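You operate a simulated robot arm through the tools that you are given. There is no shell and no other tool.

You run a simulated robot arm. Do the job below in one go: nothing can be reset, and whatever is moved stays where it is left.

Task
Tighten both square bolts of the gearbox, each with the spanner of its colour.
Fine: put each spanner back where it lay.

Only the result counts: the job must be done as asked and must still hold three seconds after the hand-in. Knocking over, shifting, dropping, spilling or breaking anything else fails it.

Robot
A 7-joint arm with a two-finger parallel gripper, fixed in place. Base frame: the origin is on the floor under the middle of its stand, x ahead of it, y to its left, z up. Readings come in mm, rad, newtons and seconds.
It reaches about 1479 mm from its shoulder. Its first joint turns from -2.897 to 2.897 rad. Payload 4.4 kg.
The TCP is the grasp point between the finger pads, 23 mm short of the fingertips. In the tool frame z runs along the fingers and y along their closing line. The gripper opens to 94 mm. The fingers are 38 mm wide and 10 mm thick; the gripper's body (54 by 96 mm) begins 39 mm behind the TCP.
Orientation is that of the tool frame in the base frame, as a unit quaternion [x, y, z, w]. With the fingers straight down and closing along the base's y, the tool's x points along the base's -x, its y along +y and its z along -z.

Tools
- The arm moves only by the tool step_arm. Its argument "increments" is a list of rows, each a list of 7 numbers: the shift along the base's x, y, z in units of 150 mm (1.0 is 150 mm), then the turn, a rotation vector about the base's x, y, z in units of 60 degrees (1.0 is 60 degrees), then the gripper command, from -1 (shut) to 1 (fully open), values between in proportion. In form: [[x, y, z, rx, ry, rz, fingers], ...]. A call has 1 to 20 rows; each row is the pose to reach, as a shift and turn from the pose commanded when the call began. A call with a number of a shift or a turn outside -1 to 1 is refused whole. Each row takes 0.2 s and may step no farther than 50 mm and 0.15 rad from the row before; otherwise, or with a gripper value out of range, the whole call is refused. A pose out of reach is approached as far as the arm can. The call stops where the force on the tool passes 40 N (or 10 N more than at its start, if that is more) or the arm is blocked; 0.2 s more then pass. The fingers move at their own pace (about 72 mm/s each) and stop on an object; they squeeze with about 42 N. The grip force told is the motor's: it shows also when the fingers shut on nothing. Time passes only in rows, and 0.2 s behind the last, so rows that repeat a pose let the fingers close. The reply holds the time, the measured pose of the TCP, the force on the tool along the base axes, the opening and the grip force, in the units named above and with some noise, with the torque about the TCP (base axes, N m) and any sound that the robot's microphone picked up.
- Cameras (640 x 400 px; columns grow to the right, rows downward): "scene" is fixed at [47.8, -505.6, 1442.5]; the picture's right is [0.69, -0.72, 0.00], its down [-0.31, -0.30, -0.90] and it looks along [0.65, 0.62, -0.43] (base axes); focal length 346 px, centre (320, 200). "wrist" rides on the gripper at [87, 16, -74] in the tool frame; the picture's right is [-0.18, 0.98, 0.00], its down [-0.58, -0.11, -0.81] and it looks along [-0.79, -0.15, 0.59] (tool axes); focal length 243 px, centre (320, 200).
- get_image(camera): a new picture of that camera. The clock stands still meanwhile.
- pixel_to_xyz(camera, pixels): there is no depth. For up to 12 entries [column, row, z] of the newest picture of that camera ("zoom" is the newest enlarged one), the place [x, y] in the base frame at which the ray of that pixel passes the height z, good to about 3 mm, but the place of the scene camera against the robot may be out by one fixed shift of up to 25 mm in any direction. The clock stands still meanwhile.
- zoom(camera, box): a new picture of the part [left, top, right, bottom] of that camera's present view, enlarged. The clock stands still meanwhile.
- job_done(): hands the job in; it is judged then, once.

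Open the gripper and draw the arm clear of the work before you hand the job in, unless the task says otherwise.

The tools are called after "Emit:" as a command line: name --pt "numbers of a row" for each row, then --argument value for the rest, lists and objects as JSON in quotes. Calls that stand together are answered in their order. step_arm: Moves the arm, as the interface text tells. Its arguments: {"type":"object","properties":{"increments":{"type":"array","items":{"type":"array","items":{"type":"number"}}}},"required":["increments"]} The other tools are called the same way: get_image (camera) takes a picture; pixel_to_xyz (camera, pixels) gives the place at which the rays of pixels pass given heights; zoom (camera, box) takes an enlarged picture of a part of a camera's view; job_done () hands the job in.

At the start:

```text
t: 0.0
eef_pos: [488.3, 465.1, 990.3]
ee_rot: [0.0, 1.0, -0.001, 0.0]
wrist_force: [0.0, -0.7, 0.0]
torque: [0.01, -0.02, 0.04]
width: 93.9
gripper_force: 0.0
```

scene: 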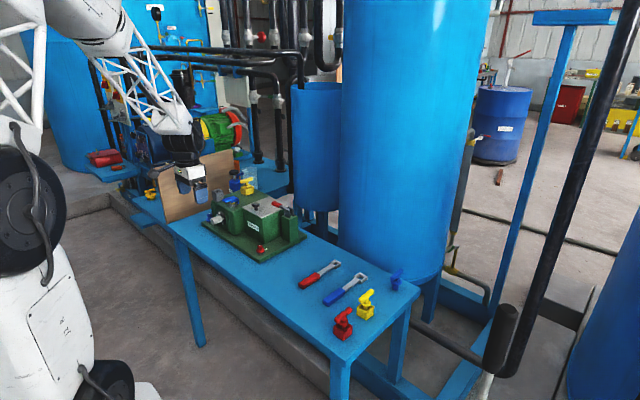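
wrist: 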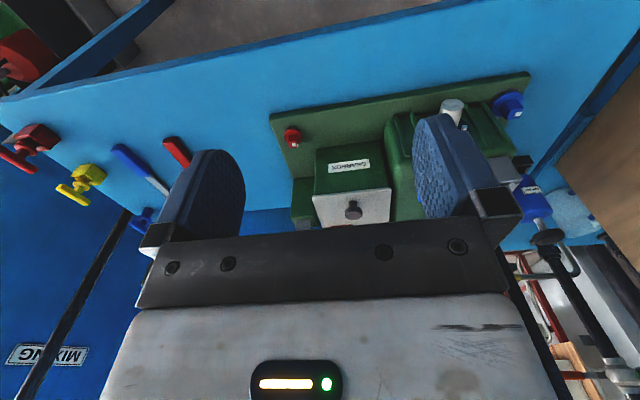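

I begin by looking closely at the table: the gearbox near (250,220) and the spanners near (320,275) and (345,290) in the scene picture.

Emit:
zoom --camera "scene" --box '[190, 160, 320, 270]'

Emit:
zoom --camera "scene" --box '[280, 240, 420, 350]'

Emit:
zoom --camera "wrist" --box '[240, 60, 560, 250]'

Emit:
zoom --camera "wrist" --box '[0, 100, 260, 250]'

```text
3.64 times, centred on (255, 215) of scene
```

zoom: 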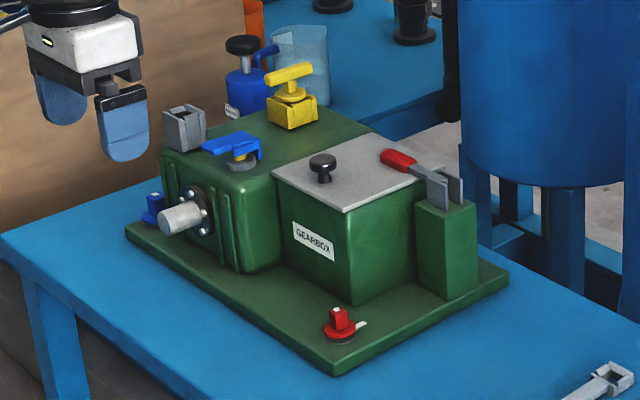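

```text
3.64 times, centred on (350, 295) of scene
```

zoom: 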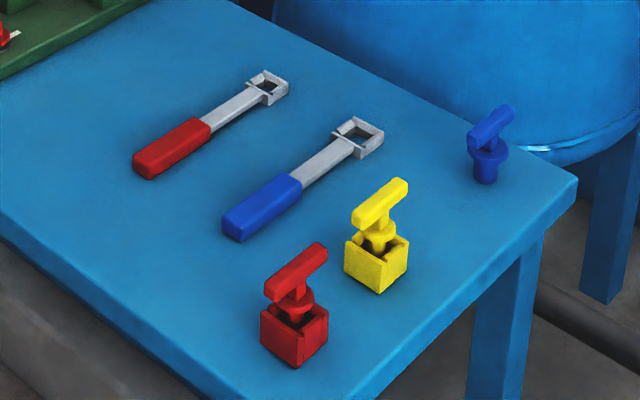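

```text
2.00 times, centred on (400, 155) of wrist
```

zoom: 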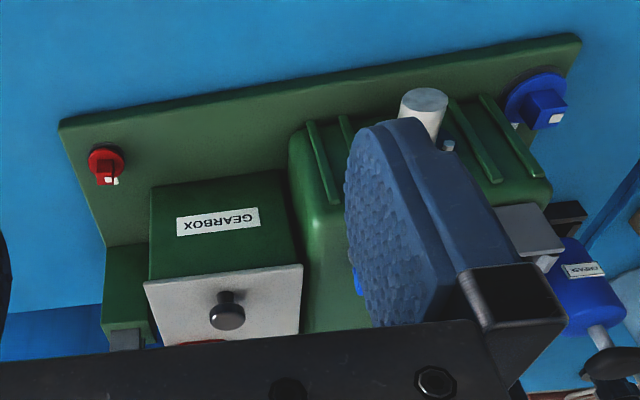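

```text
2.46 times, centred on (130, 175) of wrist
```

zoom: 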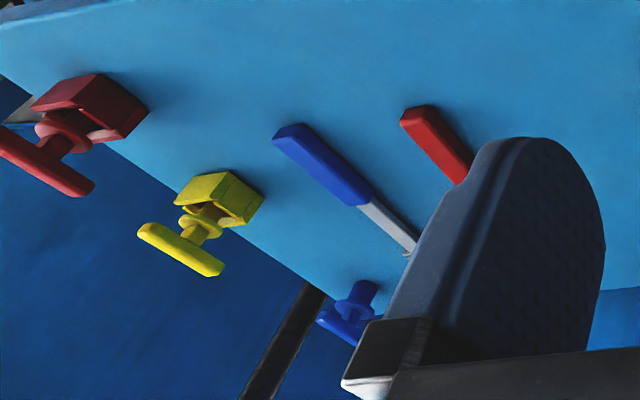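

The red bolt sits near (262,248) and the blue one near (217,217) of the scene picture. I enlarge both to read their marks.

Emit:
zoom --camera "scene" --box '[246, 236, 278, 258]'

Emit:
zoom --camera "scene" --box '[204, 206, 236, 228]'

Emit:
zoom --camera "wrist" --box '[270, 115, 320, 160]'

Emit:
zoom --camera "wrist" --box '[480, 80, 540, 130]'

```text
16.00 times, centred on (262, 247) of scene
```

zoom: 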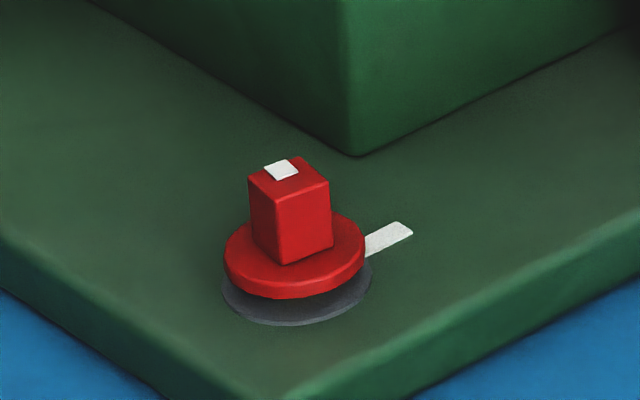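

```text
16.00 times, centred on (220, 217) of scene
```

zoom: 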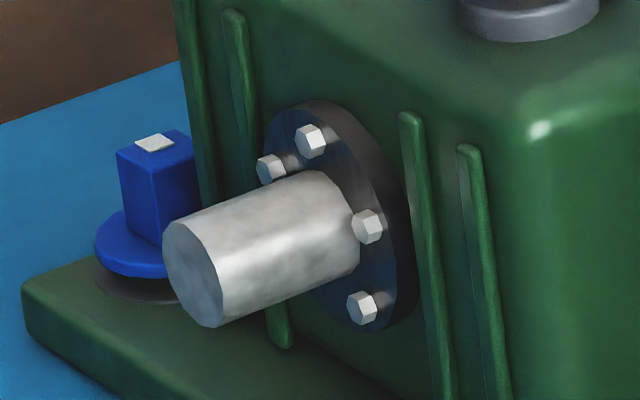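

```text
8.89 times, centred on (295, 138) of wrist
```

zoom: 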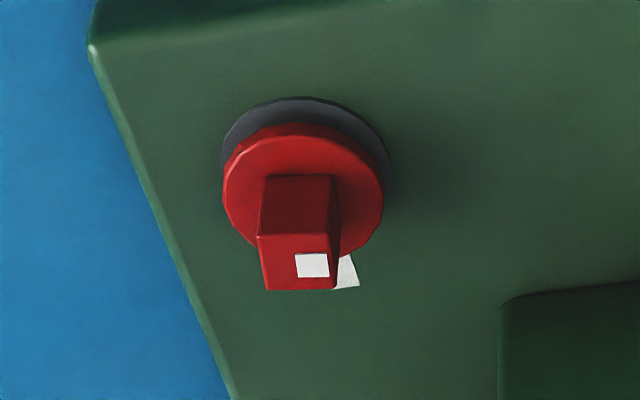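

```text
8.00 times, centred on (510, 105) of wrist
```

zoom: 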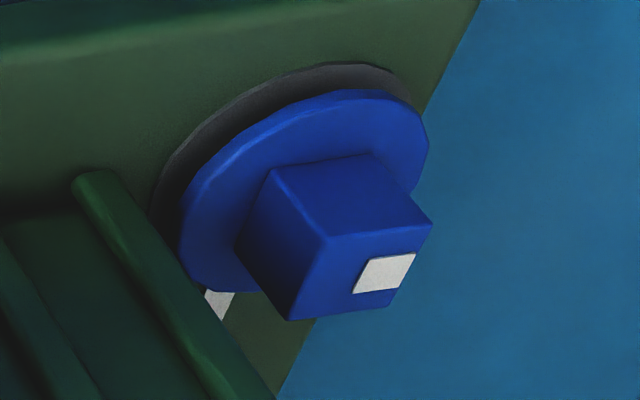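

The red head's mark is at scene (259.6,245.1) and wrist (294.1,145.3); I'll triangulate several features at trial heights to find the table height and the scene camera's shift.

Emit:
pixel_to_xyz --camera "scene" --pixels '[[259.6, 245.1, 700], [259.6, 245.1, 800], [259.6, 245.1, 900], [212, 213, 700], [212, 213, 800], [212, 213, 900], [418, 290, 700], [418, 290, 800], [418, 290, 900]]'

Emit:
get_image --camera "wrist"

Emit:
get_image --camera "scene"

```text
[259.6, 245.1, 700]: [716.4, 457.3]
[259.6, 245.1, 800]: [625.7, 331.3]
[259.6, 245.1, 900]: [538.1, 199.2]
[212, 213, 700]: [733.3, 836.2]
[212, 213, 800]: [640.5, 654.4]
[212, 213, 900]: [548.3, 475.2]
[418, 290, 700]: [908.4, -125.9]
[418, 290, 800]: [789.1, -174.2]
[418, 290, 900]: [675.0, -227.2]
```

```text
taken
```

wrist: 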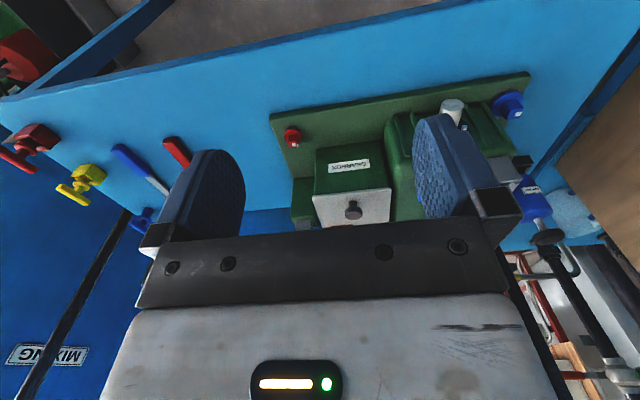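

```text
taken
```

scene: 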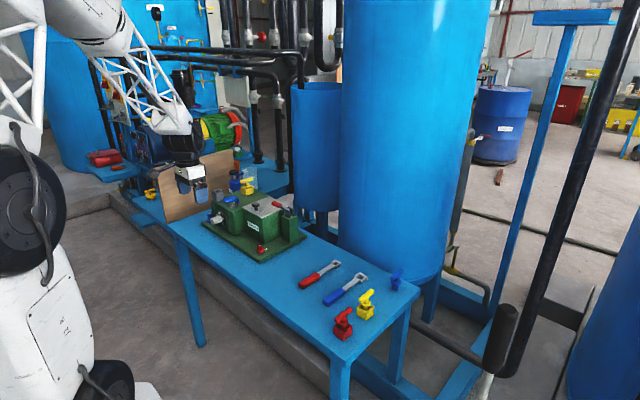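

Now the same features through the wrist camera: red bolt mark (294.1,145.3), blue bolt mark (518,114).

Emit:
pixel_to_xyz --camera "wrist" --pixels '[[294.1, 145.3, 600], [294.1, 145.3, 700], [294.1, 145.3, 800], [518, 114, 600], [518, 114, 700], [518, 114, 800], [170, 138, 600], [170, 138, 700], [170, 138, 800], [115, 146, 600], [115, 146, 700], [115, 146, 800]]'

Emit:
pixel_to_xyz --camera "scene" --pixels '[[259.6, 245.1, 750], [259.6, 245.1, 770], [259.6, 245.1, 800], [259.6, 245.1, 820], [211.7, 214.1, 750], [211.7, 214.1, 770], [211.7, 214.1, 800], [211.7, 214.1, 820]]'

```text
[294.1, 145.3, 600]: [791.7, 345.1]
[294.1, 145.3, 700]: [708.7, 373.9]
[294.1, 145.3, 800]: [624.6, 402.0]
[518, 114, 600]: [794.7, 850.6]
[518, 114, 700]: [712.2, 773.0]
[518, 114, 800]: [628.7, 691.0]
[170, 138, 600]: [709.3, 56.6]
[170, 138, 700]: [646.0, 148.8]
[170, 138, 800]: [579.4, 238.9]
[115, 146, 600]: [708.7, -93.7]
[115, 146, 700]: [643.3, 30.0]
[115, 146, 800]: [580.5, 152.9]
```

```text
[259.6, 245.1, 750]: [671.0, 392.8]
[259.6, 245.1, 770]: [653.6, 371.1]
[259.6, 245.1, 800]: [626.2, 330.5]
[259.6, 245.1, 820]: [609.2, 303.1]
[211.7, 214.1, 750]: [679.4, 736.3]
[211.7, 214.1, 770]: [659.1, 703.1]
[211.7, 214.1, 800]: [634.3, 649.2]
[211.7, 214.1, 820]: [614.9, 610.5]
```

Both estimates agree at z≈750 for the bolt heads: red about (667,388), blue about (670,732). I move the hand toward -y at the same height to view the spanners from above.

Emit:
step_arm --pt "0 -0.33 0 0 0 0 1" --pt "0 -0.66 0 0 0 0 1" --pt "0 -0.99 0 0 0 0 1"

Emit:
step_arm --pt "0 -0.33 0 0 0 0 1" --pt "0 -0.66 0 0 0 0 1" --pt "0 -0.99 0 0 0 0 1"

Emit:
get_image --camera "wrist"

```text
t: 0.8
eef_pos: [487.1, 319.8, 986.3]
ee_rot: [0.0, 1.0, -0.001, 0.001]
wrist_force: [1.3, -0.8, 0.0]
torque: [0.02, 0.0, -0.02]
width: 93.9
gripper_force: 0.0
```

```text
t: 1.6
eef_pos: [487.6, 169.4, 990.9]
ee_rot: [0.0, 1.0, 0.0, 0.0]
wrist_force: [-0.8, -0.2, 0.3]
torque: [0.04, 0.03, 0.01]
width: 93.9
gripper_force: 0.1
```

```text
taken
```

wrist: 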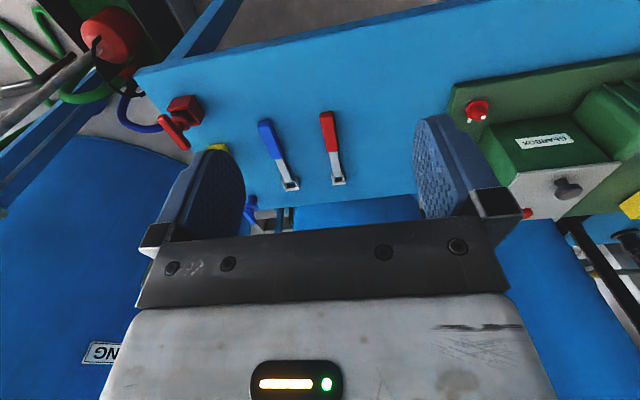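

Both spanners now lie between the pads, around (285,155) and (332,148). I enlarge them.

Emit:
zoom --camera "wrist" --box '[250, 100, 360, 200]'

Emit:
zoom --camera "wrist" --box '[450, 85, 510, 135]'

Emit:
zoom --camera "scene" --box '[290, 250, 380, 315]'

```text
4.00 times, centred on (305, 150) of wrist
```

zoom: 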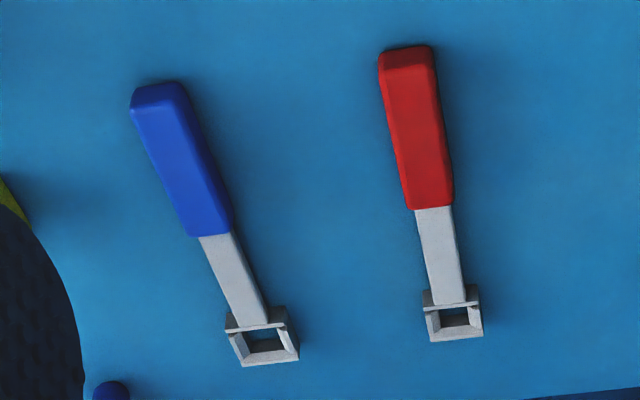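

```text
8.00 times, centred on (480, 110) of wrist
```

zoom: 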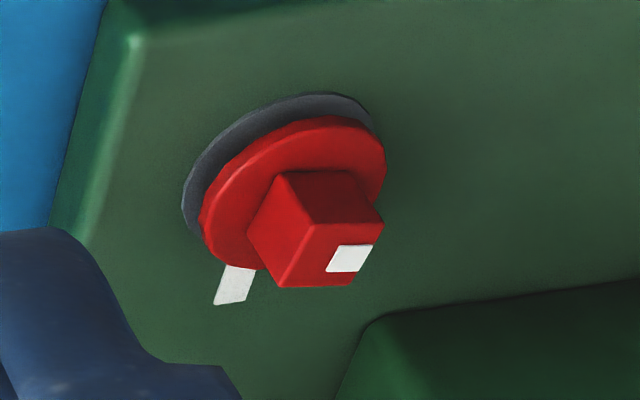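

```text
6.15 times, centred on (335, 282) of scene
```

zoom: 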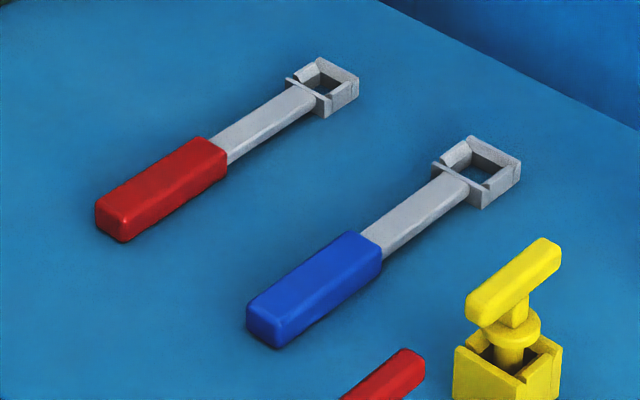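

I triangulate the red bolt mark (483.75,117.25) from this second viewpoint and read spanner points at trial heights.

Emit:
zoom --camera "wrist" --box '[250, 100, 360, 200]'

Emit:
pixel_to_xyz --camera "wrist" --pixels '[[483.75, 117.25, 700], [483.75, 117.25, 740], [483.75, 117.25, 760], [483.75, 117.25, 780]]'

Emit:
pixel_to_xyz --camera "zoom" --pixels '[[405, 60, 700], [432, 195, 700], [445, 300, 700], [454, 318, 700], [160, 95, 700], [208, 220, 700], [262, 340, 700], [130, 105, 700], [482, 335, 700], [428, 340, 700]]'

```text
4.00 times, centred on (305, 150) of wrist
```

zoom: 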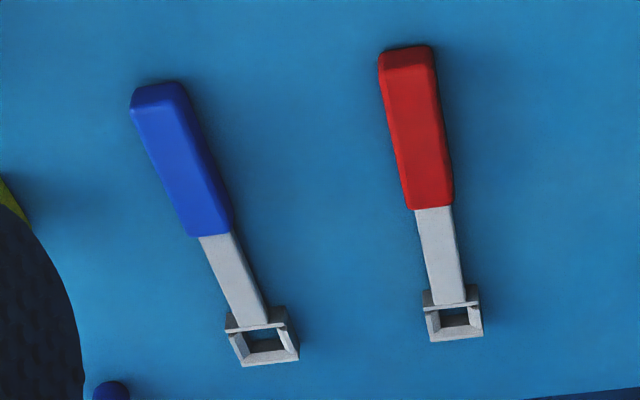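

```text
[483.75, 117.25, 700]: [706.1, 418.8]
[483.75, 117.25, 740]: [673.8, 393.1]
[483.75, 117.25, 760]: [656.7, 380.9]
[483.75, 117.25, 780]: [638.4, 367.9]
```

```text
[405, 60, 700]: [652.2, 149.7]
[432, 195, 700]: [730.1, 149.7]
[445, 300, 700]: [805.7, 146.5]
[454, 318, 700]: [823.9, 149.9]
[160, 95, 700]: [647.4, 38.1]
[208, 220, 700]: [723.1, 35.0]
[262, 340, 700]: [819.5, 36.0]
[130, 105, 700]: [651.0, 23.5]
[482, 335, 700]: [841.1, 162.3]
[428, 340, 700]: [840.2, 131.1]
```

The red mark triangulates to about (666.5, 387.7, 749). The spanners lie along +x at y≈150 (red) and y≈36 (blue); I move closer for a finer look.

Emit:
step_arm --pt "0.2 -0.17 -0.17 0 0 0 1" --pt "0.3 -0.35 -0.4 0 0 0 1" --pt "0.35 -0.52 -0.66 0 0 0 1"

Emit:
get_image --camera "wrist"

Emit:
get_image --camera "scene"

```text
t: 2.4
eef_pos: [540.6, 93.5, 891.6]
ee_rot: [0.0, 1.0, 0.001, 0.001]
wrist_force: [0.3, 0.2, -0.8]
torque: [-0.01, -0.01, 0.01]
width: 94.1
gripper_force: 0.2
```

```text
taken
```

wrist: 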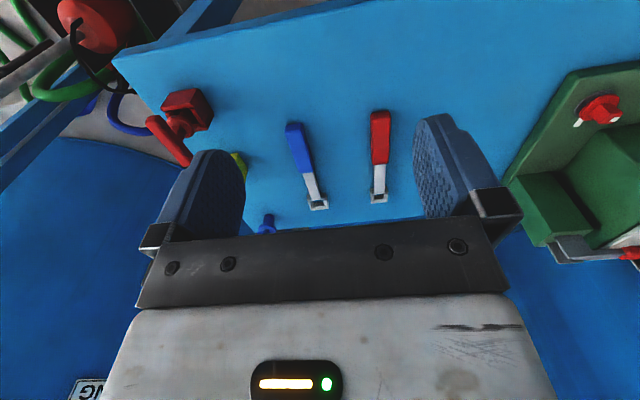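

```text
taken
```

scene: 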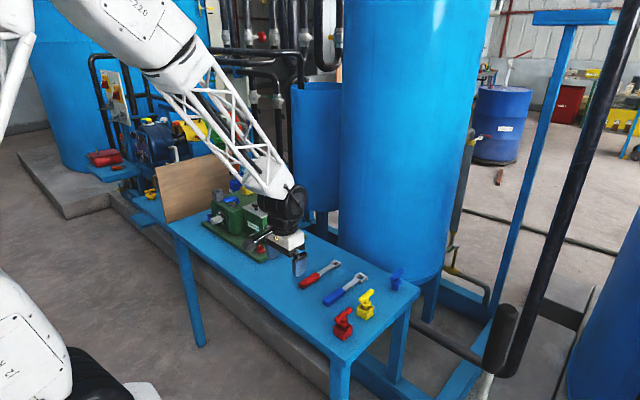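

I enlarge the spanners at (300,165) and (380,155) in this closer wrist view.

Emit:
zoom --camera "wrist" --box '[270, 95, 420, 220]'

Emit:
zoom --camera "wrist" --box '[560, 70, 640, 140]'

```text
3.20 times, centred on (345, 158) of wrist
```

zoom: 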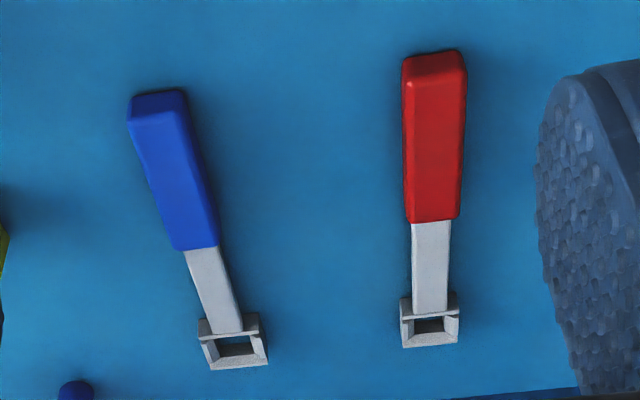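

```text
5.71 times, centred on (600, 105) of wrist
```

zoom: 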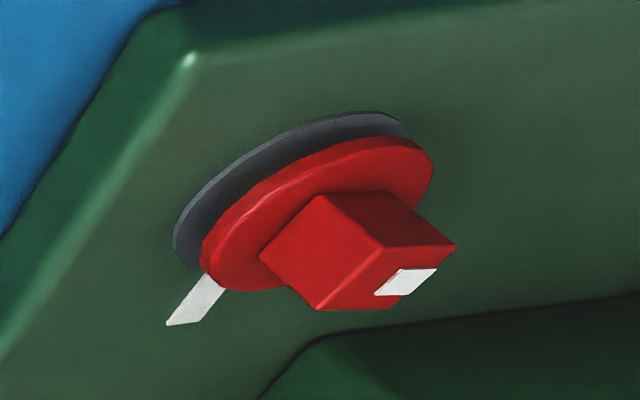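

I read the ring and handle points of this view at trial heights to fix the table height.

Emit:
zoom --camera "wrist" --box '[270, 95, 420, 220]'

Emit:
pixel_to_xyz --camera "zoom" --pixels '[[458, 343, 700], [403, 348, 700], [458, 343, 680], [403, 348, 680], [461, 220, 700], [404, 220, 700], [407, 85, 700], [463, 82, 700], [430, 52, 700], [267, 363, 700], [212, 370, 700]]'

Emit:
pixel_to_xyz --camera "wrist" --pixels '[[614.76, 119.0, 740], [614.76, 119.0, 750], [614.76, 119.0, 760]]'

```text
3.20 times, centred on (345, 158) of wrist
```

zoom: 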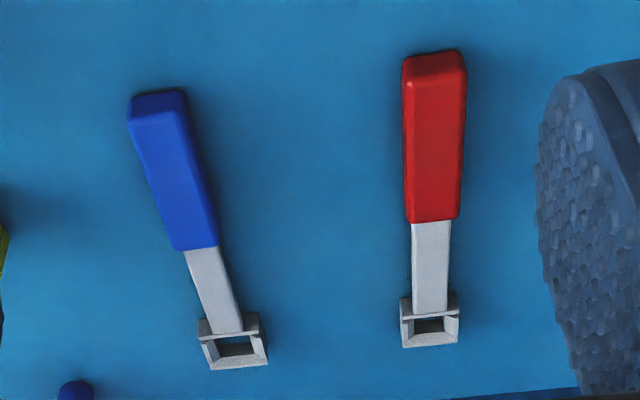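

```text
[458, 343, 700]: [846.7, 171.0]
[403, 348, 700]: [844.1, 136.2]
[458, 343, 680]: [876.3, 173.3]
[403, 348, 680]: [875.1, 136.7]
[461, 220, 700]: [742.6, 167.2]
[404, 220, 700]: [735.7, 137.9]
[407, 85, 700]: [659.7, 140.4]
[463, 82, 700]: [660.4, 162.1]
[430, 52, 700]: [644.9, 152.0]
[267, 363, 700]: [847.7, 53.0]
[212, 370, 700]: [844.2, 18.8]
```

```text
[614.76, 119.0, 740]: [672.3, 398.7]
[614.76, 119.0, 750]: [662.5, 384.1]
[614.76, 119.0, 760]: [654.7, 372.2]
```

The red mark again fits (666, 388, 749). Before moving over the gearbox I check its highest parts (knob at scene (255.8,205.4), lever tip) against the first wrist view.

Emit:
pixel_to_xyz --camera "scene" --pixels '[[255.8, 205.4, 800], [255.8, 205.4, 830], [255.8, 205.4, 860], [265, 201, 830], [265, 201, 860], [235, 171, 860], [235, 171, 900]]'

Emit:
zoom --camera "wrist" --box '[560, 70, 640, 140]'

Emit:
pixel_to_xyz --camera "zoom" --pixels '[[320, 310, 749], [383, 247, 749], [455, 247, 749], [397, 307, 749], [183, 323, 720], [183, 323, 710], [183, 323, 700]]'

```text
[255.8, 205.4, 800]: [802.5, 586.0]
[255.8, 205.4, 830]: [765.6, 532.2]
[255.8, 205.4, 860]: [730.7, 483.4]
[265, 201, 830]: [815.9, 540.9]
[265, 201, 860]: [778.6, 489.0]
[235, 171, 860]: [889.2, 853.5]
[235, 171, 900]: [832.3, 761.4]
```

```text
5.71 times, centred on (600, 105) of wrist
```

zoom: 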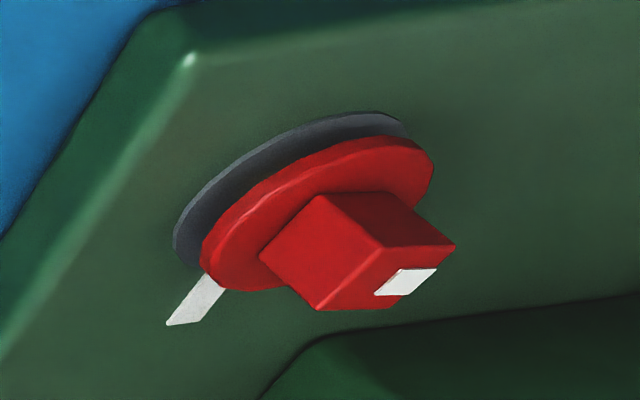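

```text
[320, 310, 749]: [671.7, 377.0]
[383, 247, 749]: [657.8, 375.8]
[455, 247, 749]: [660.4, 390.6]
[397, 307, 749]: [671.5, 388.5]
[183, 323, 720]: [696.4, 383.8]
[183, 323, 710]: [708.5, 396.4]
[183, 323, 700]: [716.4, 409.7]
```

Knob tops out near z≈860, so I travel at z≈950 to a spot over the red bolt for a steep view.

Emit:
step_arm --pt "0.1 0.1 0.25 0 0 0 1" --pt "0.35 0.3 0.38 0 0 0 1" --pt "0.55 0.55 0.38 0 0 0 1" --pt "0.75 0.8 0.38 0 0 0 1" --pt "0.87 1.0 0.38 0 0 0 1"

Emit:
step_arm --pt "0 0.32 0 0 0 0 1" --pt "0 0.64 -0.05 0 0 0 1" --pt "0 0.95 -0.1 0 0 0 1"

Emit:
get_image --camera "wrist"

```text
refused: row 2 steps farther than a row can; nothing moved
```

```text
t: 3.2
eef_pos: [538.5, 237.9, 874.6]
ee_rot: [0.0, 1.0, 0.0, 0.0]
wrist_force: [-0.3, 0.4, -0.1]
torque: [0.0, -0.01, -0.04]
width: 93.9
gripper_force: 0.1
```

```text
taken
```

wrist: 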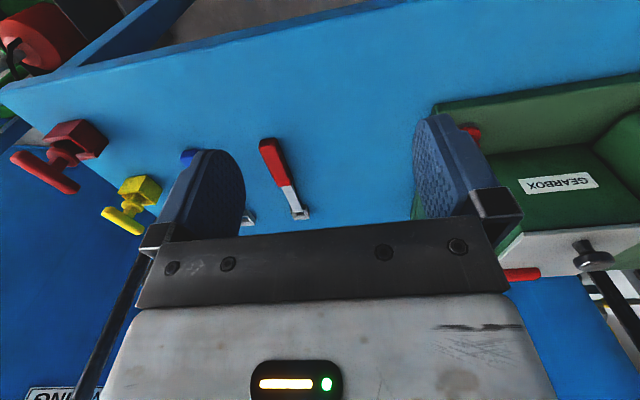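

The first call was refused (step too long) and only the second ran; the hand is at (538,238,875), clear of everything. I now rise and go over the red bolt with shorter steps.

Emit:
step_arm --pt "0 0 0.3 0 0 0 1" --pt "0.1 0.15 0.46 0 0 0 1" --pt "0.3 0.4 0.46 0 0 0 1" --pt "0.5 0.65 0.46 0 0 0 1" --pt "0.7 0.88 0.46 0 0 0 1" --pt "0.867 1.0 0.46 0 0 0 1"

Emit:
get_image --camera "wrist"

```text
t: 4.6
eef_pos: [673.4, 383.6, 944.2]
ee_rot: [0.0, 1.0, 0.0, 0.0]
wrist_force: [0.3, -0.1, -1.0]
torque: [0.0, -0.03, 0.03]
width: 94.1
gripper_force: 0.1
```

```text
taken
```

wrist: 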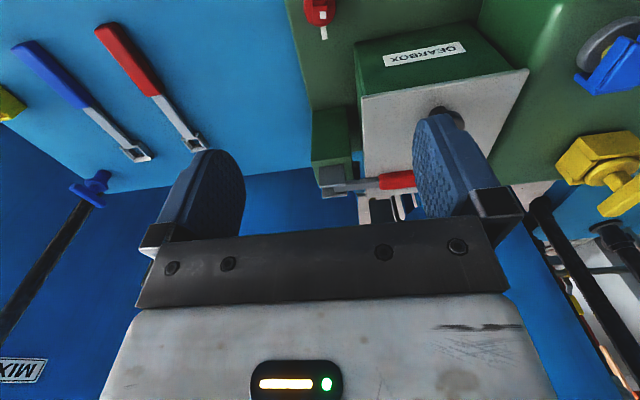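

The red bolt is at (320,12) in the wrist view, seen steeply. I enlarge it and also the spanners at the upper left.

Emit:
zoom --camera "wrist" --box '[295, 0, 347, 44]'

Emit:
pixel_to_xyz --camera "zoom" --pixels '[[320, 200, 749], [320, 200, 720]]'

Emit:
zoom --camera "wrist" --box '[0, 10, 220, 170]'

```text
9.09 times, centred on (321, 22) of wrist
```

zoom: 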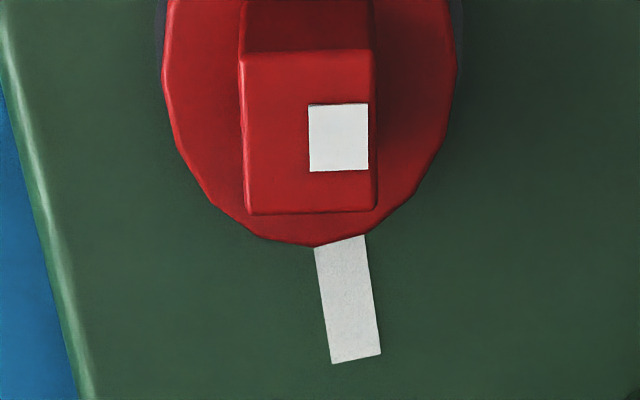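

```text
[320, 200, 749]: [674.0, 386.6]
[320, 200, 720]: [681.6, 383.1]
```

```text
2.50 times, centred on (110, 90) of wrist
```

zoom: 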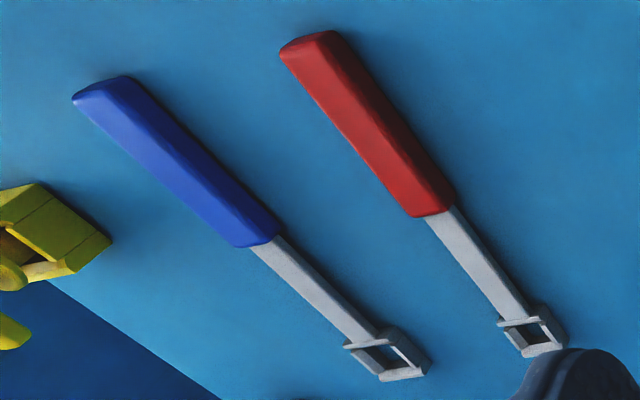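

In the enlarged view the head's top corners are about (240,52),(373,50),(376,212),(245,214), the head mark is (338,138), and the plate mark runs (340,242) to (356,360). I convert these.

Emit:
zoom --camera "wrist" --box '[295, 0, 347, 44]'

Emit:
pixel_to_xyz --camera "zoom" --pixels '[[240, 52, 748], [373, 50, 748], [376, 212, 748], [245, 214, 748], [338, 138, 748], [340, 242, 720], [356, 360, 720], [240, 52, 748], [373, 50, 748], [376, 212, 748], [245, 214, 748], [338, 138, 748]]'

Emit:
pixel_to_xyz --camera "zoom" --pixels '[[240, 52, 748], [373, 50, 748], [376, 212, 748], [245, 214, 748], [338, 138, 748], [340, 242, 720], [356, 360, 720], [340, 242, 720], [356, 360, 720], [340, 242, 710], [356, 360, 710]]'

```text
9.09 times, centred on (321, 22) of wrist
```

zoom: 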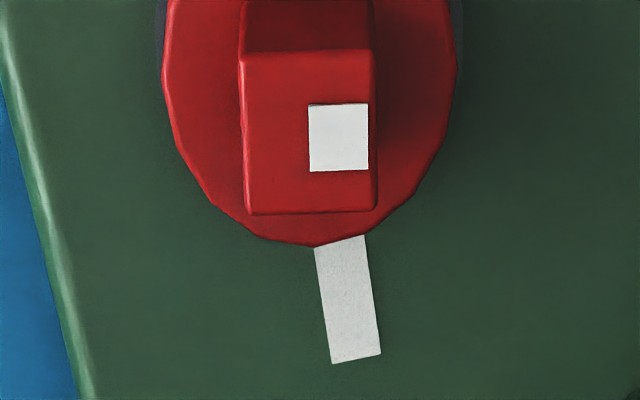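

```text
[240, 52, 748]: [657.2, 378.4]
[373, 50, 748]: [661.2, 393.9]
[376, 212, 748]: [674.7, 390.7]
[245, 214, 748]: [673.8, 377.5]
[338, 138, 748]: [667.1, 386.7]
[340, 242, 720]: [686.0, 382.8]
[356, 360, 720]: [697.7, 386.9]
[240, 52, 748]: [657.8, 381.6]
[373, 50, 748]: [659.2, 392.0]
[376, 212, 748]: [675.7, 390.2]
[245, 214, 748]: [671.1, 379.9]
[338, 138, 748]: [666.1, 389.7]
```

```text
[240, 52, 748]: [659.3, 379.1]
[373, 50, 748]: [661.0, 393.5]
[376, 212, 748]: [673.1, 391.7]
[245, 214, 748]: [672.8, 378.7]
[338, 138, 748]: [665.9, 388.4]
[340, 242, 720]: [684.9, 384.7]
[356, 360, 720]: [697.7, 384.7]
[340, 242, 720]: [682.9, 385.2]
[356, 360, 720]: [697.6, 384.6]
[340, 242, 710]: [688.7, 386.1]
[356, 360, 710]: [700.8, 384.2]
```

Red head: centre ≈(666.4,385.6), sides at about -9.5°, mark toward +80.5°, plate mark toward ≈0°, so it needs about 80° clockwise. Now I go over to the blue bolt the same way.

Emit:
step_arm --pt "0 0.3 0.0 0 0 0 1" --pt "0 0.6 0.0 0 0 0 1" --pt "0 0.9 0.0 0 0 0 1" --pt "0 1.0 0.0 0 0 0 1"

Emit:
get_image --camera "wrist"

Emit:
get_image --camera "scene"

```text
t: 5.6
eef_pos: [672.5, 533.4, 945.3]
ee_rot: [0.001, 1.0, 0.0, 0.001]
wrist_force: [-0.6, -0.1, 0.1]
torque: [0.03, 0.02, 0.02]
width: 93.8
gripper_force: 0.1
```

```text
taken
```

wrist: 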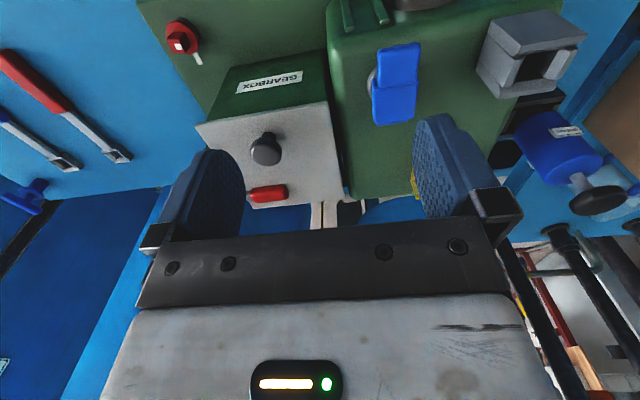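

```text
taken
```

scene: 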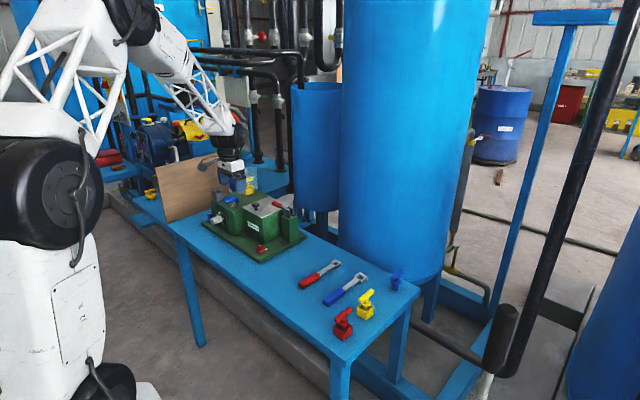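

I check the board and the tall items behind the gearbox (yellow tee at (246.8,180.7), black knob at (233.5,172.4)) before moving further toward +y.

Emit:
pixel_to_xyz --camera "scene" --pixels '[[168, 222, 700], [155, 165, 850], [155, 165, 900], [155, 165, 950], [228, 149, 900], [228, 149, 950], [246.8, 180.7, 800], [246.8, 180.7, 850], [246.8, 180.7, 900], [233.5, 172.4, 850], [233.5, 172.4, 900]]'

Emit:
zoom --camera "scene" --box '[150, 130, 310, 270]'

Emit:
pixel_to_xyz --camera "wrist" --pixels '[[600, 200, 800], [600, 200, 850], [600, 200, 900], [415, 185, 800], [415, 185, 850]]'

```text
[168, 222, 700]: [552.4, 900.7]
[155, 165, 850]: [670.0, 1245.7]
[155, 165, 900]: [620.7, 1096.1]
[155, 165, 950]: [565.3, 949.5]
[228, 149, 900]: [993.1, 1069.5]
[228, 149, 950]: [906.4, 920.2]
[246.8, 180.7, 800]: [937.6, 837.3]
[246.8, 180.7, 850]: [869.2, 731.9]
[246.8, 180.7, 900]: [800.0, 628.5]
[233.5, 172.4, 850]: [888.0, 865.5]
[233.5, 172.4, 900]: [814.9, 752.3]
```

```text
2.86 times, centred on (230, 200) of scene
```

zoom: 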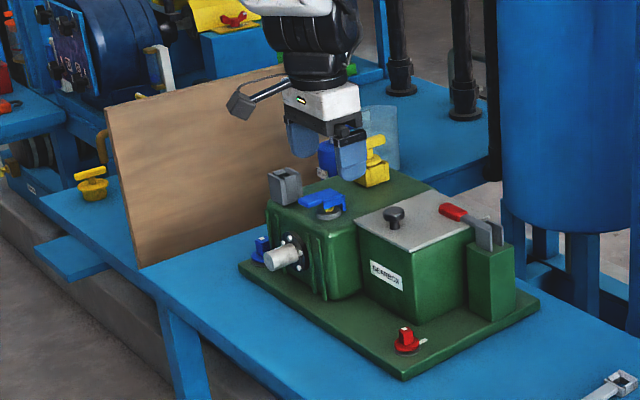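

```text
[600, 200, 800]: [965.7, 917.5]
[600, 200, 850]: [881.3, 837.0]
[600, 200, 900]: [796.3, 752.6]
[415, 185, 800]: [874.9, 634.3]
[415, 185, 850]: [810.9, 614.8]
```

The board stands near y≈895 and tall items are at x>800, so going to y≈730 at x≈670, z≈945 is clear. I go there to look down on the blue bolt.

Emit:
step_arm --pt "0 0.3 0.0 0 0 0 1" --pt "0 0.6 0.0 0 0 0 1" --pt "0 0.9 0.0 0 0 0 1" --pt "0 1.0 0.0 0 0 0 1"

Emit:
step_arm --pt "0 0.3 0.0 0 0 0 1"

Emit:
get_image --camera "wrist"

```text
t: 6.6
eef_pos: [669.9, 681.3, 946.6]
ee_rot: [-0.001, 1.0, 0.001, 0.001]
wrist_force: [1.1, 0.4, -0.3]
torque: [0.02, -0.01, -0.02]
width: 94.1
gripper_force: 0.1
```

```text
t: 7.0
eef_pos: [671.2, 726.2, 948.8]
ee_rot: [-0.001, 1.0, 0.001, 0.001]
wrist_force: [0.4, -0.5, -0.3]
torque: [0.03, 0.0, 0.01]
width: 93.7
gripper_force: 0.0
```

```text
taken
```

wrist: 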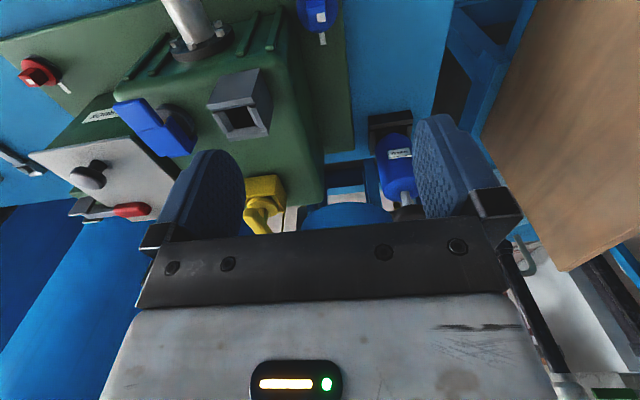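

The blue bolt is at (318,15) with its plate mark at (322,38). I enlarge it.

Emit:
zoom --camera "wrist" --box '[290, 0, 350, 50]'

Emit:
zoom --camera "wrist" --box '[110, 0, 370, 170]'

```text
8.00 times, centred on (320, 25) of wrist
```

zoom: 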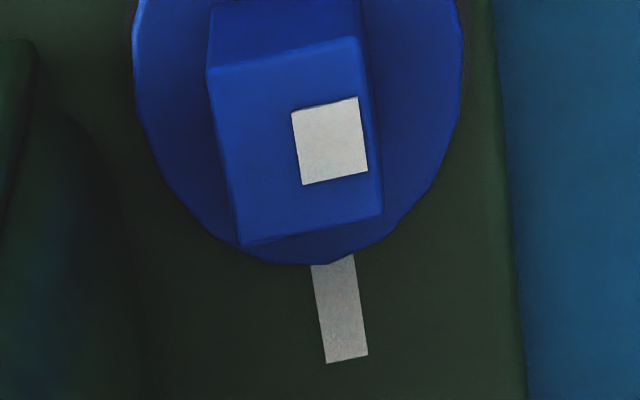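

```text
2.35 times, centred on (240, 85) of wrist
```

zoom: 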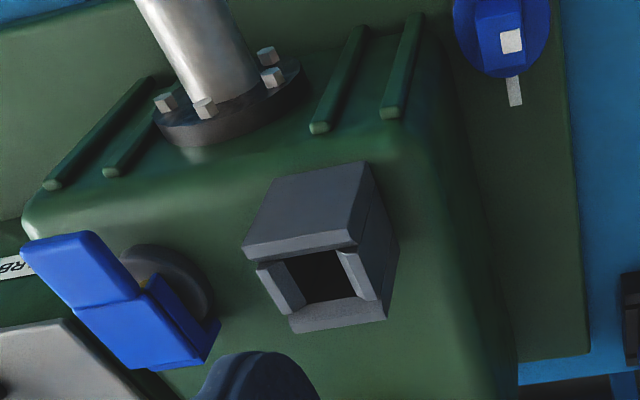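

Blue head corners are about (207,70),(362,38),(383,215),(242,245), its mark (330,140), plate mark (332,258) to (346,360). I convert these, repeated for averaging.

Emit:
zoom --camera "wrist" --box '[290, 0, 350, 50]'

Emit:
pixel_to_xyz --camera "zoom" --pixels '[[207, 70, 750], [362, 38, 750], [383, 215, 750], [242, 245, 750], [330, 140, 750], [207, 70, 750], [362, 38, 750], [383, 215, 750], [242, 245, 750], [330, 140, 750]]'

Emit:
pixel_to_xyz --camera "zoom" --pixels '[[207, 70, 750], [362, 38, 750], [383, 215, 750], [242, 245, 750], [332, 258, 720], [346, 360, 720], [332, 258, 720], [346, 360, 720], [332, 258, 720], [346, 360, 720]]'

```text
8.00 times, centred on (320, 25) of wrist
```

zoom: 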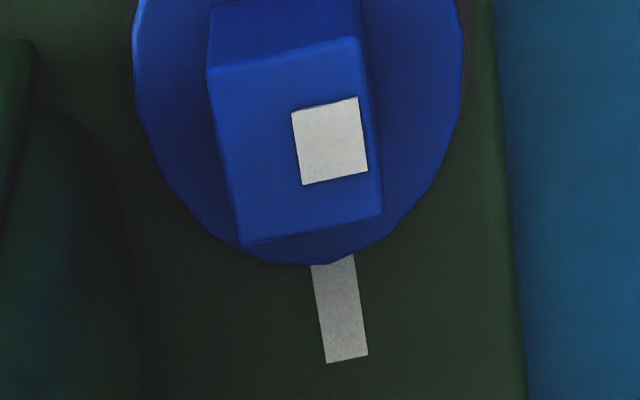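

```text
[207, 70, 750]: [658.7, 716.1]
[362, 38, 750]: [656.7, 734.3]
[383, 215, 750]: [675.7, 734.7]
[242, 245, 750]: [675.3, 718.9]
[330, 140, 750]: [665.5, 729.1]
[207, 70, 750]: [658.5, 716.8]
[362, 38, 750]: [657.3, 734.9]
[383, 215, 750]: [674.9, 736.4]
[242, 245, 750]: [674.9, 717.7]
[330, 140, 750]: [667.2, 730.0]
```

```text
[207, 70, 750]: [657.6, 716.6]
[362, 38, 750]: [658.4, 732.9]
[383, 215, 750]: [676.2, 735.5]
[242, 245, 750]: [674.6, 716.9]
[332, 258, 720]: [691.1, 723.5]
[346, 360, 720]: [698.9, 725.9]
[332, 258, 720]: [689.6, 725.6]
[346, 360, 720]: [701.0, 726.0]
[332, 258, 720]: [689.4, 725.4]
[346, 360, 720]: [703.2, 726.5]
```

Blue head: centre ≈(666,726), sides ≈0–2°, mark toward +y, plate mark toward +x, so about 90° clockwise. The shaft stub and board limit its swing, so I locate the shaft end (scene (212,221.7)), housing edges and board.

Emit:
zoom --camera "scene" --box '[150, 130, 270, 230]'

Emit:
pixel_to_xyz --camera "scene" --pixels '[[212, 221.7, 760], [212, 221.7, 780], [212, 221.7, 800], [237.5, 226.4, 800], [237.5, 226.4, 780], [166, 222, 700], [166, 222, 690]]'

Emit:
pixel_to_xyz --camera "wrist" --pixels '[[213, 45, 780], [213, 45, 800], [280, 10, 720], [280, 10, 760], [480, 130, 700], [480, 130, 750], [540, 0, 800], [540, 0, 950], [568, 270, 900], [568, 270, 950]]'

```text
4.00 times, centred on (210, 180) of scene
```

zoom: 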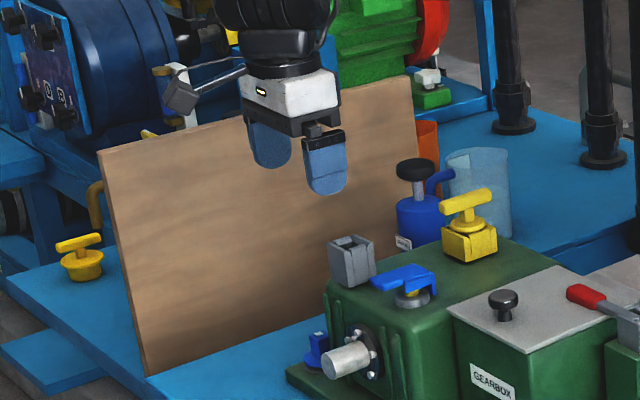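

```text
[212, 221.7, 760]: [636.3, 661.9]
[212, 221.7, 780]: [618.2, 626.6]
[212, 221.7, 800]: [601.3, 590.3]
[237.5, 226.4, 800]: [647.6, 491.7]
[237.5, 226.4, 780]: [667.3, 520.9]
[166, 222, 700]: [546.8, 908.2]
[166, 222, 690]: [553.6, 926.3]
```

```text
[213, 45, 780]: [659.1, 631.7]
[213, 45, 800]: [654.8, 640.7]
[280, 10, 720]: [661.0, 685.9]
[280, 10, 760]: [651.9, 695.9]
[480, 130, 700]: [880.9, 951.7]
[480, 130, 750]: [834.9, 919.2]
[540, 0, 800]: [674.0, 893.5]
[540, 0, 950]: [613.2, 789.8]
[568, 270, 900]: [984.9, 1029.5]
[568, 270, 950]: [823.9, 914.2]
```

Obstacles around blue: shaft end ≈(607,615,z 770–794), housing front x≈655 and side y≈695, board plane y≈895 from x≈548. I'll do blue in two ~45° strokes on its -x side. First I return over the spanners for an accurate steep view.

Emit:
step_arm --pt "0 -0.33 0 0 0 0 1" --pt "0 -0.66 0 0 0 0 1" --pt "0 -1.0 0 0 0 0 1"

Emit:
step_arm --pt "0 -0.33 0 0 0 0 1" --pt "0 -0.66 0 0 0 0 1" --pt "0 -1.0 0 0 0 0 1"

Emit:
step_arm --pt "0 -0.33 0 0 0 0 1" --pt "0 -0.66 0 0 0 0 1" --pt "0 -1.0 0 0 0 0 1"

Emit:
step_arm --pt "0 -0.33 0 0 0 0 1" --pt "0 -0.66 0 0 0 0 1" --pt "0 -1.0 0 0 0 0 1" --pt "0 -1.0 0 0 0 0 1"

Emit:
get_image --camera "wrist"

```text
refused: row 3 steps farther than a row can; nothing moved
```

```text
refused: row 3 steps farther than a row can; nothing moved
```

```text
refused: row 3 steps farther than a row can; nothing moved
```

```text
refused: row 3 steps farther than a row can; nothing moved
```

```text
taken
```

wrist: 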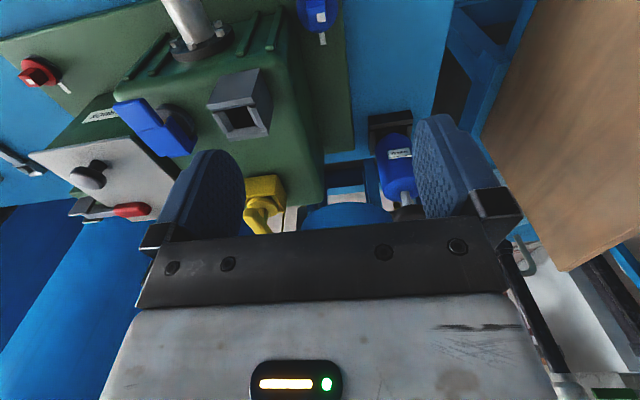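

All four were refused because the last row stepped 51 mm, so nothing moved. I repeat with quarter steps.

Emit:
step_arm --pt "0 -0.25 0 0 0 0 1" --pt "0 -0.5 0 0 0 0 1" --pt "0 -0.75 0 0 0 0 1" --pt "0 -1.0 0 0 0 0 1"

Emit:
step_arm --pt "0 -0.25 0 0 0 0 1" --pt "0 -0.5 0 0 0 0 1" --pt "0 -0.75 0 0 0 0 1" --pt "0 -1.0 0 0 0 0 1"

Emit:
step_arm --pt "0 -0.25 0 0 0 0 1" --pt "0 -0.5 0 0 0 0 1" --pt "0 -0.75 0 0 0 0 1" --pt "0 -1.0 0 0 0 0 1"

Emit:
step_arm --pt "0 -0.25 0 0 0 0 1" --pt "0 -0.5 0 0 0 0 1" --pt "0 -0.75 0 0 0 0 1" --pt "0 -1.0 0 0 0 0 1" --pt "0 -1.0 0 0 0 0 1"

Emit:
get_image --camera "wrist"

```text
t: 8.0
eef_pos: [672.2, 577.6, 946.5]
ee_rot: [-0.001, 1.0, 0.0, -0.001]
wrist_force: [-0.1, -0.1, 0.2]
torque: [-0.01, 0.02, 0.01]
width: 94.0
gripper_force: 0.2
```

```text
t: 9.0
eef_pos: [672.0, 428.1, 943.7]
ee_rot: [0.001, 1.0, 0.002, 0.001]
wrist_force: [0.4, -0.7, 0.2]
torque: [0.01, 0.01, 0.0]
width: 93.8
gripper_force: 0.1
```

```text
t: 10.0
eef_pos: [671.3, 279.9, 944.6]
ee_rot: [-0.001, 1.0, 0.0, 0.0]
wrist_force: [1.2, -0.2, 0.7]
torque: [0.03, -0.01, -0.02]
width: 94.2
gripper_force: 0.1
```

```text
t: 11.2
eef_pos: [671.8, 127.7, 945.3]
ee_rot: [0.0, 1.0, 0.0, 0.0]
wrist_force: [0.4, -0.7, 0.2]
torque: [0.0, -0.02, -0.02]
width: 94.1
gripper_force: 0.1
```

```text
taken
```

wrist: 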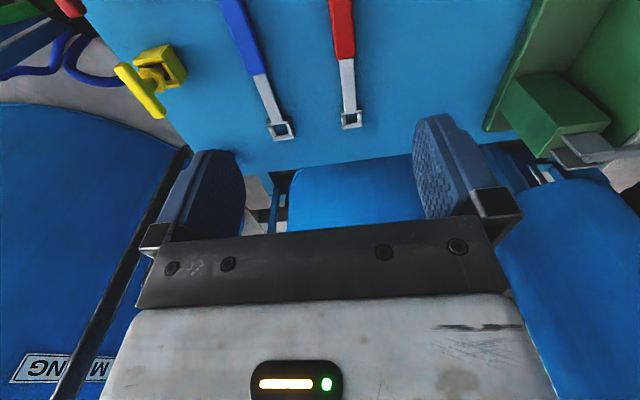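

Rings are now clearly seen at (281,130) and (350,120). I enlarge them and the handles.

Emit:
zoom --camera "wrist" --box '[325, 80, 375, 135]'

Emit:
zoom --camera "wrist" --box '[255, 90, 305, 145]'

Emit:
zoom --camera "wrist" --box '[200, 0, 400, 140]'

```text
7.27 times, centred on (350, 108) of wrist
```

zoom: 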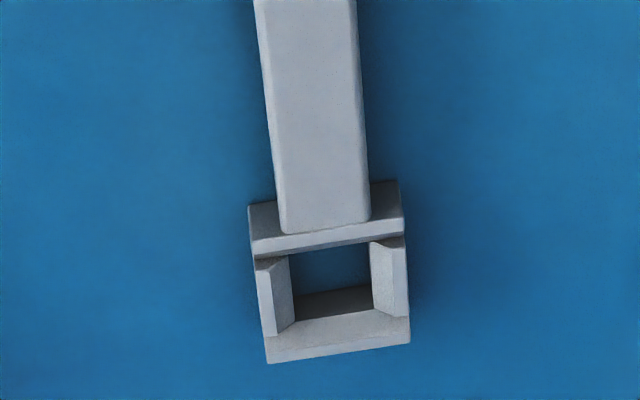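

```text
7.27 times, centred on (280, 118) of wrist
```

zoom: 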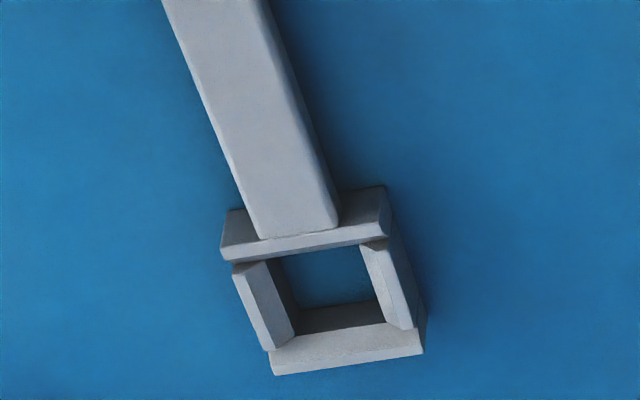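

```text
2.86 times, centred on (300, 70) of wrist
```

zoom: 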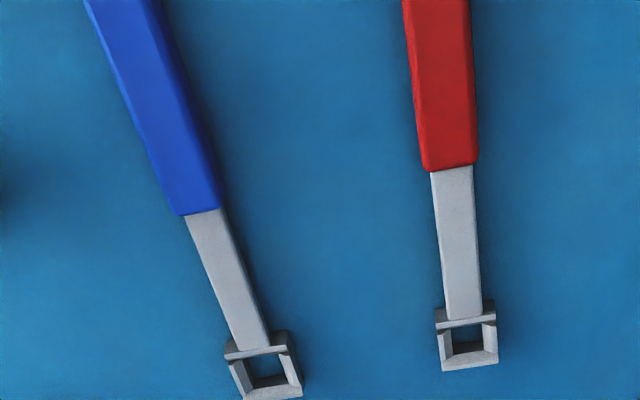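

I convert the red ring's opening centre (333,283 in the 7.27× zoom) and corners to compare with the earlier view and obtain heights.

Emit:
zoom --camera "wrist" --box '[325, 80, 375, 135]'

Emit:
pixel_to_xyz --camera "zoom" --pixels '[[333, 283, 700], [333, 283, 700], [333, 283, 700], [268, 362, 700], [410, 343, 700], [268, 362, 700], [410, 343, 700], [249, 205, 700], [402, 180, 700], [280, 232, 700], [368, 218, 700]]'

Emit:
zoom --camera "wrist" --box '[255, 90, 305, 145]'

Emit:
pixel_to_xyz --camera "zoom" --pixels '[[325, 290, 700], [325, 290, 700], [325, 290, 700], [273, 375, 700], [423, 353, 700], [273, 375, 700], [423, 353, 700], [228, 212, 700], [384, 188, 700], [258, 238, 700], [338, 225, 700]]'

```text
7.27 times, centred on (350, 108) of wrist
```

zoom: 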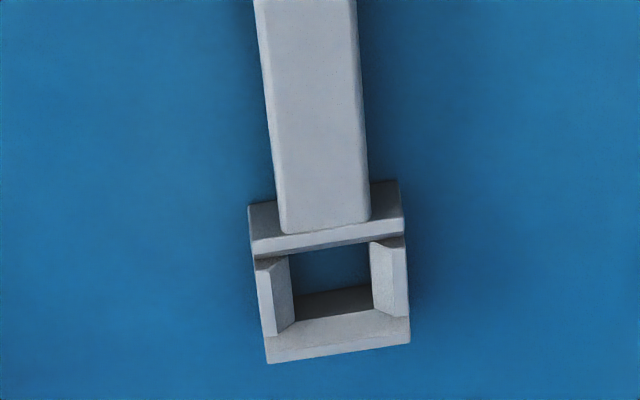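

```text
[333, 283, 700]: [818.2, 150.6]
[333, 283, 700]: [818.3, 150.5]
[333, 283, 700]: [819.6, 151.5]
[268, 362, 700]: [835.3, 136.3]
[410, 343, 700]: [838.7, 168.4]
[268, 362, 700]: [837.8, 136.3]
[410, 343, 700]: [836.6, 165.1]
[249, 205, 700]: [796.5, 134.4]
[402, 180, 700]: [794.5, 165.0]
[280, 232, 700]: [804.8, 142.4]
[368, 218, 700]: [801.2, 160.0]
```

```text
7.27 times, centred on (280, 118) of wrist
```

zoom: 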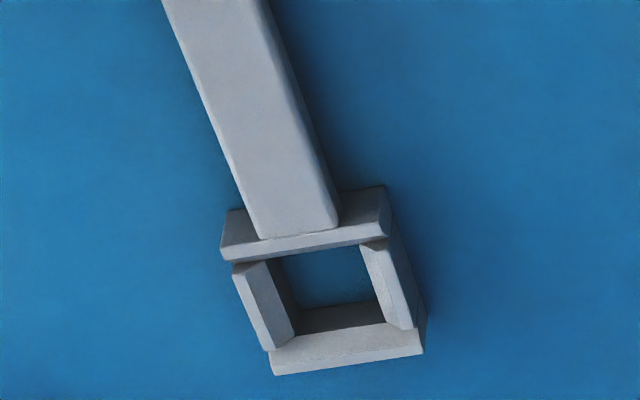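

```text
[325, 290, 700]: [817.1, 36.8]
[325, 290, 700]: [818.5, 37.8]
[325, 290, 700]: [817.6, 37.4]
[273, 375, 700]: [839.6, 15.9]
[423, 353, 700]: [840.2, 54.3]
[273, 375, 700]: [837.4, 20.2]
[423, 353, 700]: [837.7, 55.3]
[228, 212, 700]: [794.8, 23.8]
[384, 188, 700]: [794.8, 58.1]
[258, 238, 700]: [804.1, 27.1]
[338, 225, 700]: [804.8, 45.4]
```

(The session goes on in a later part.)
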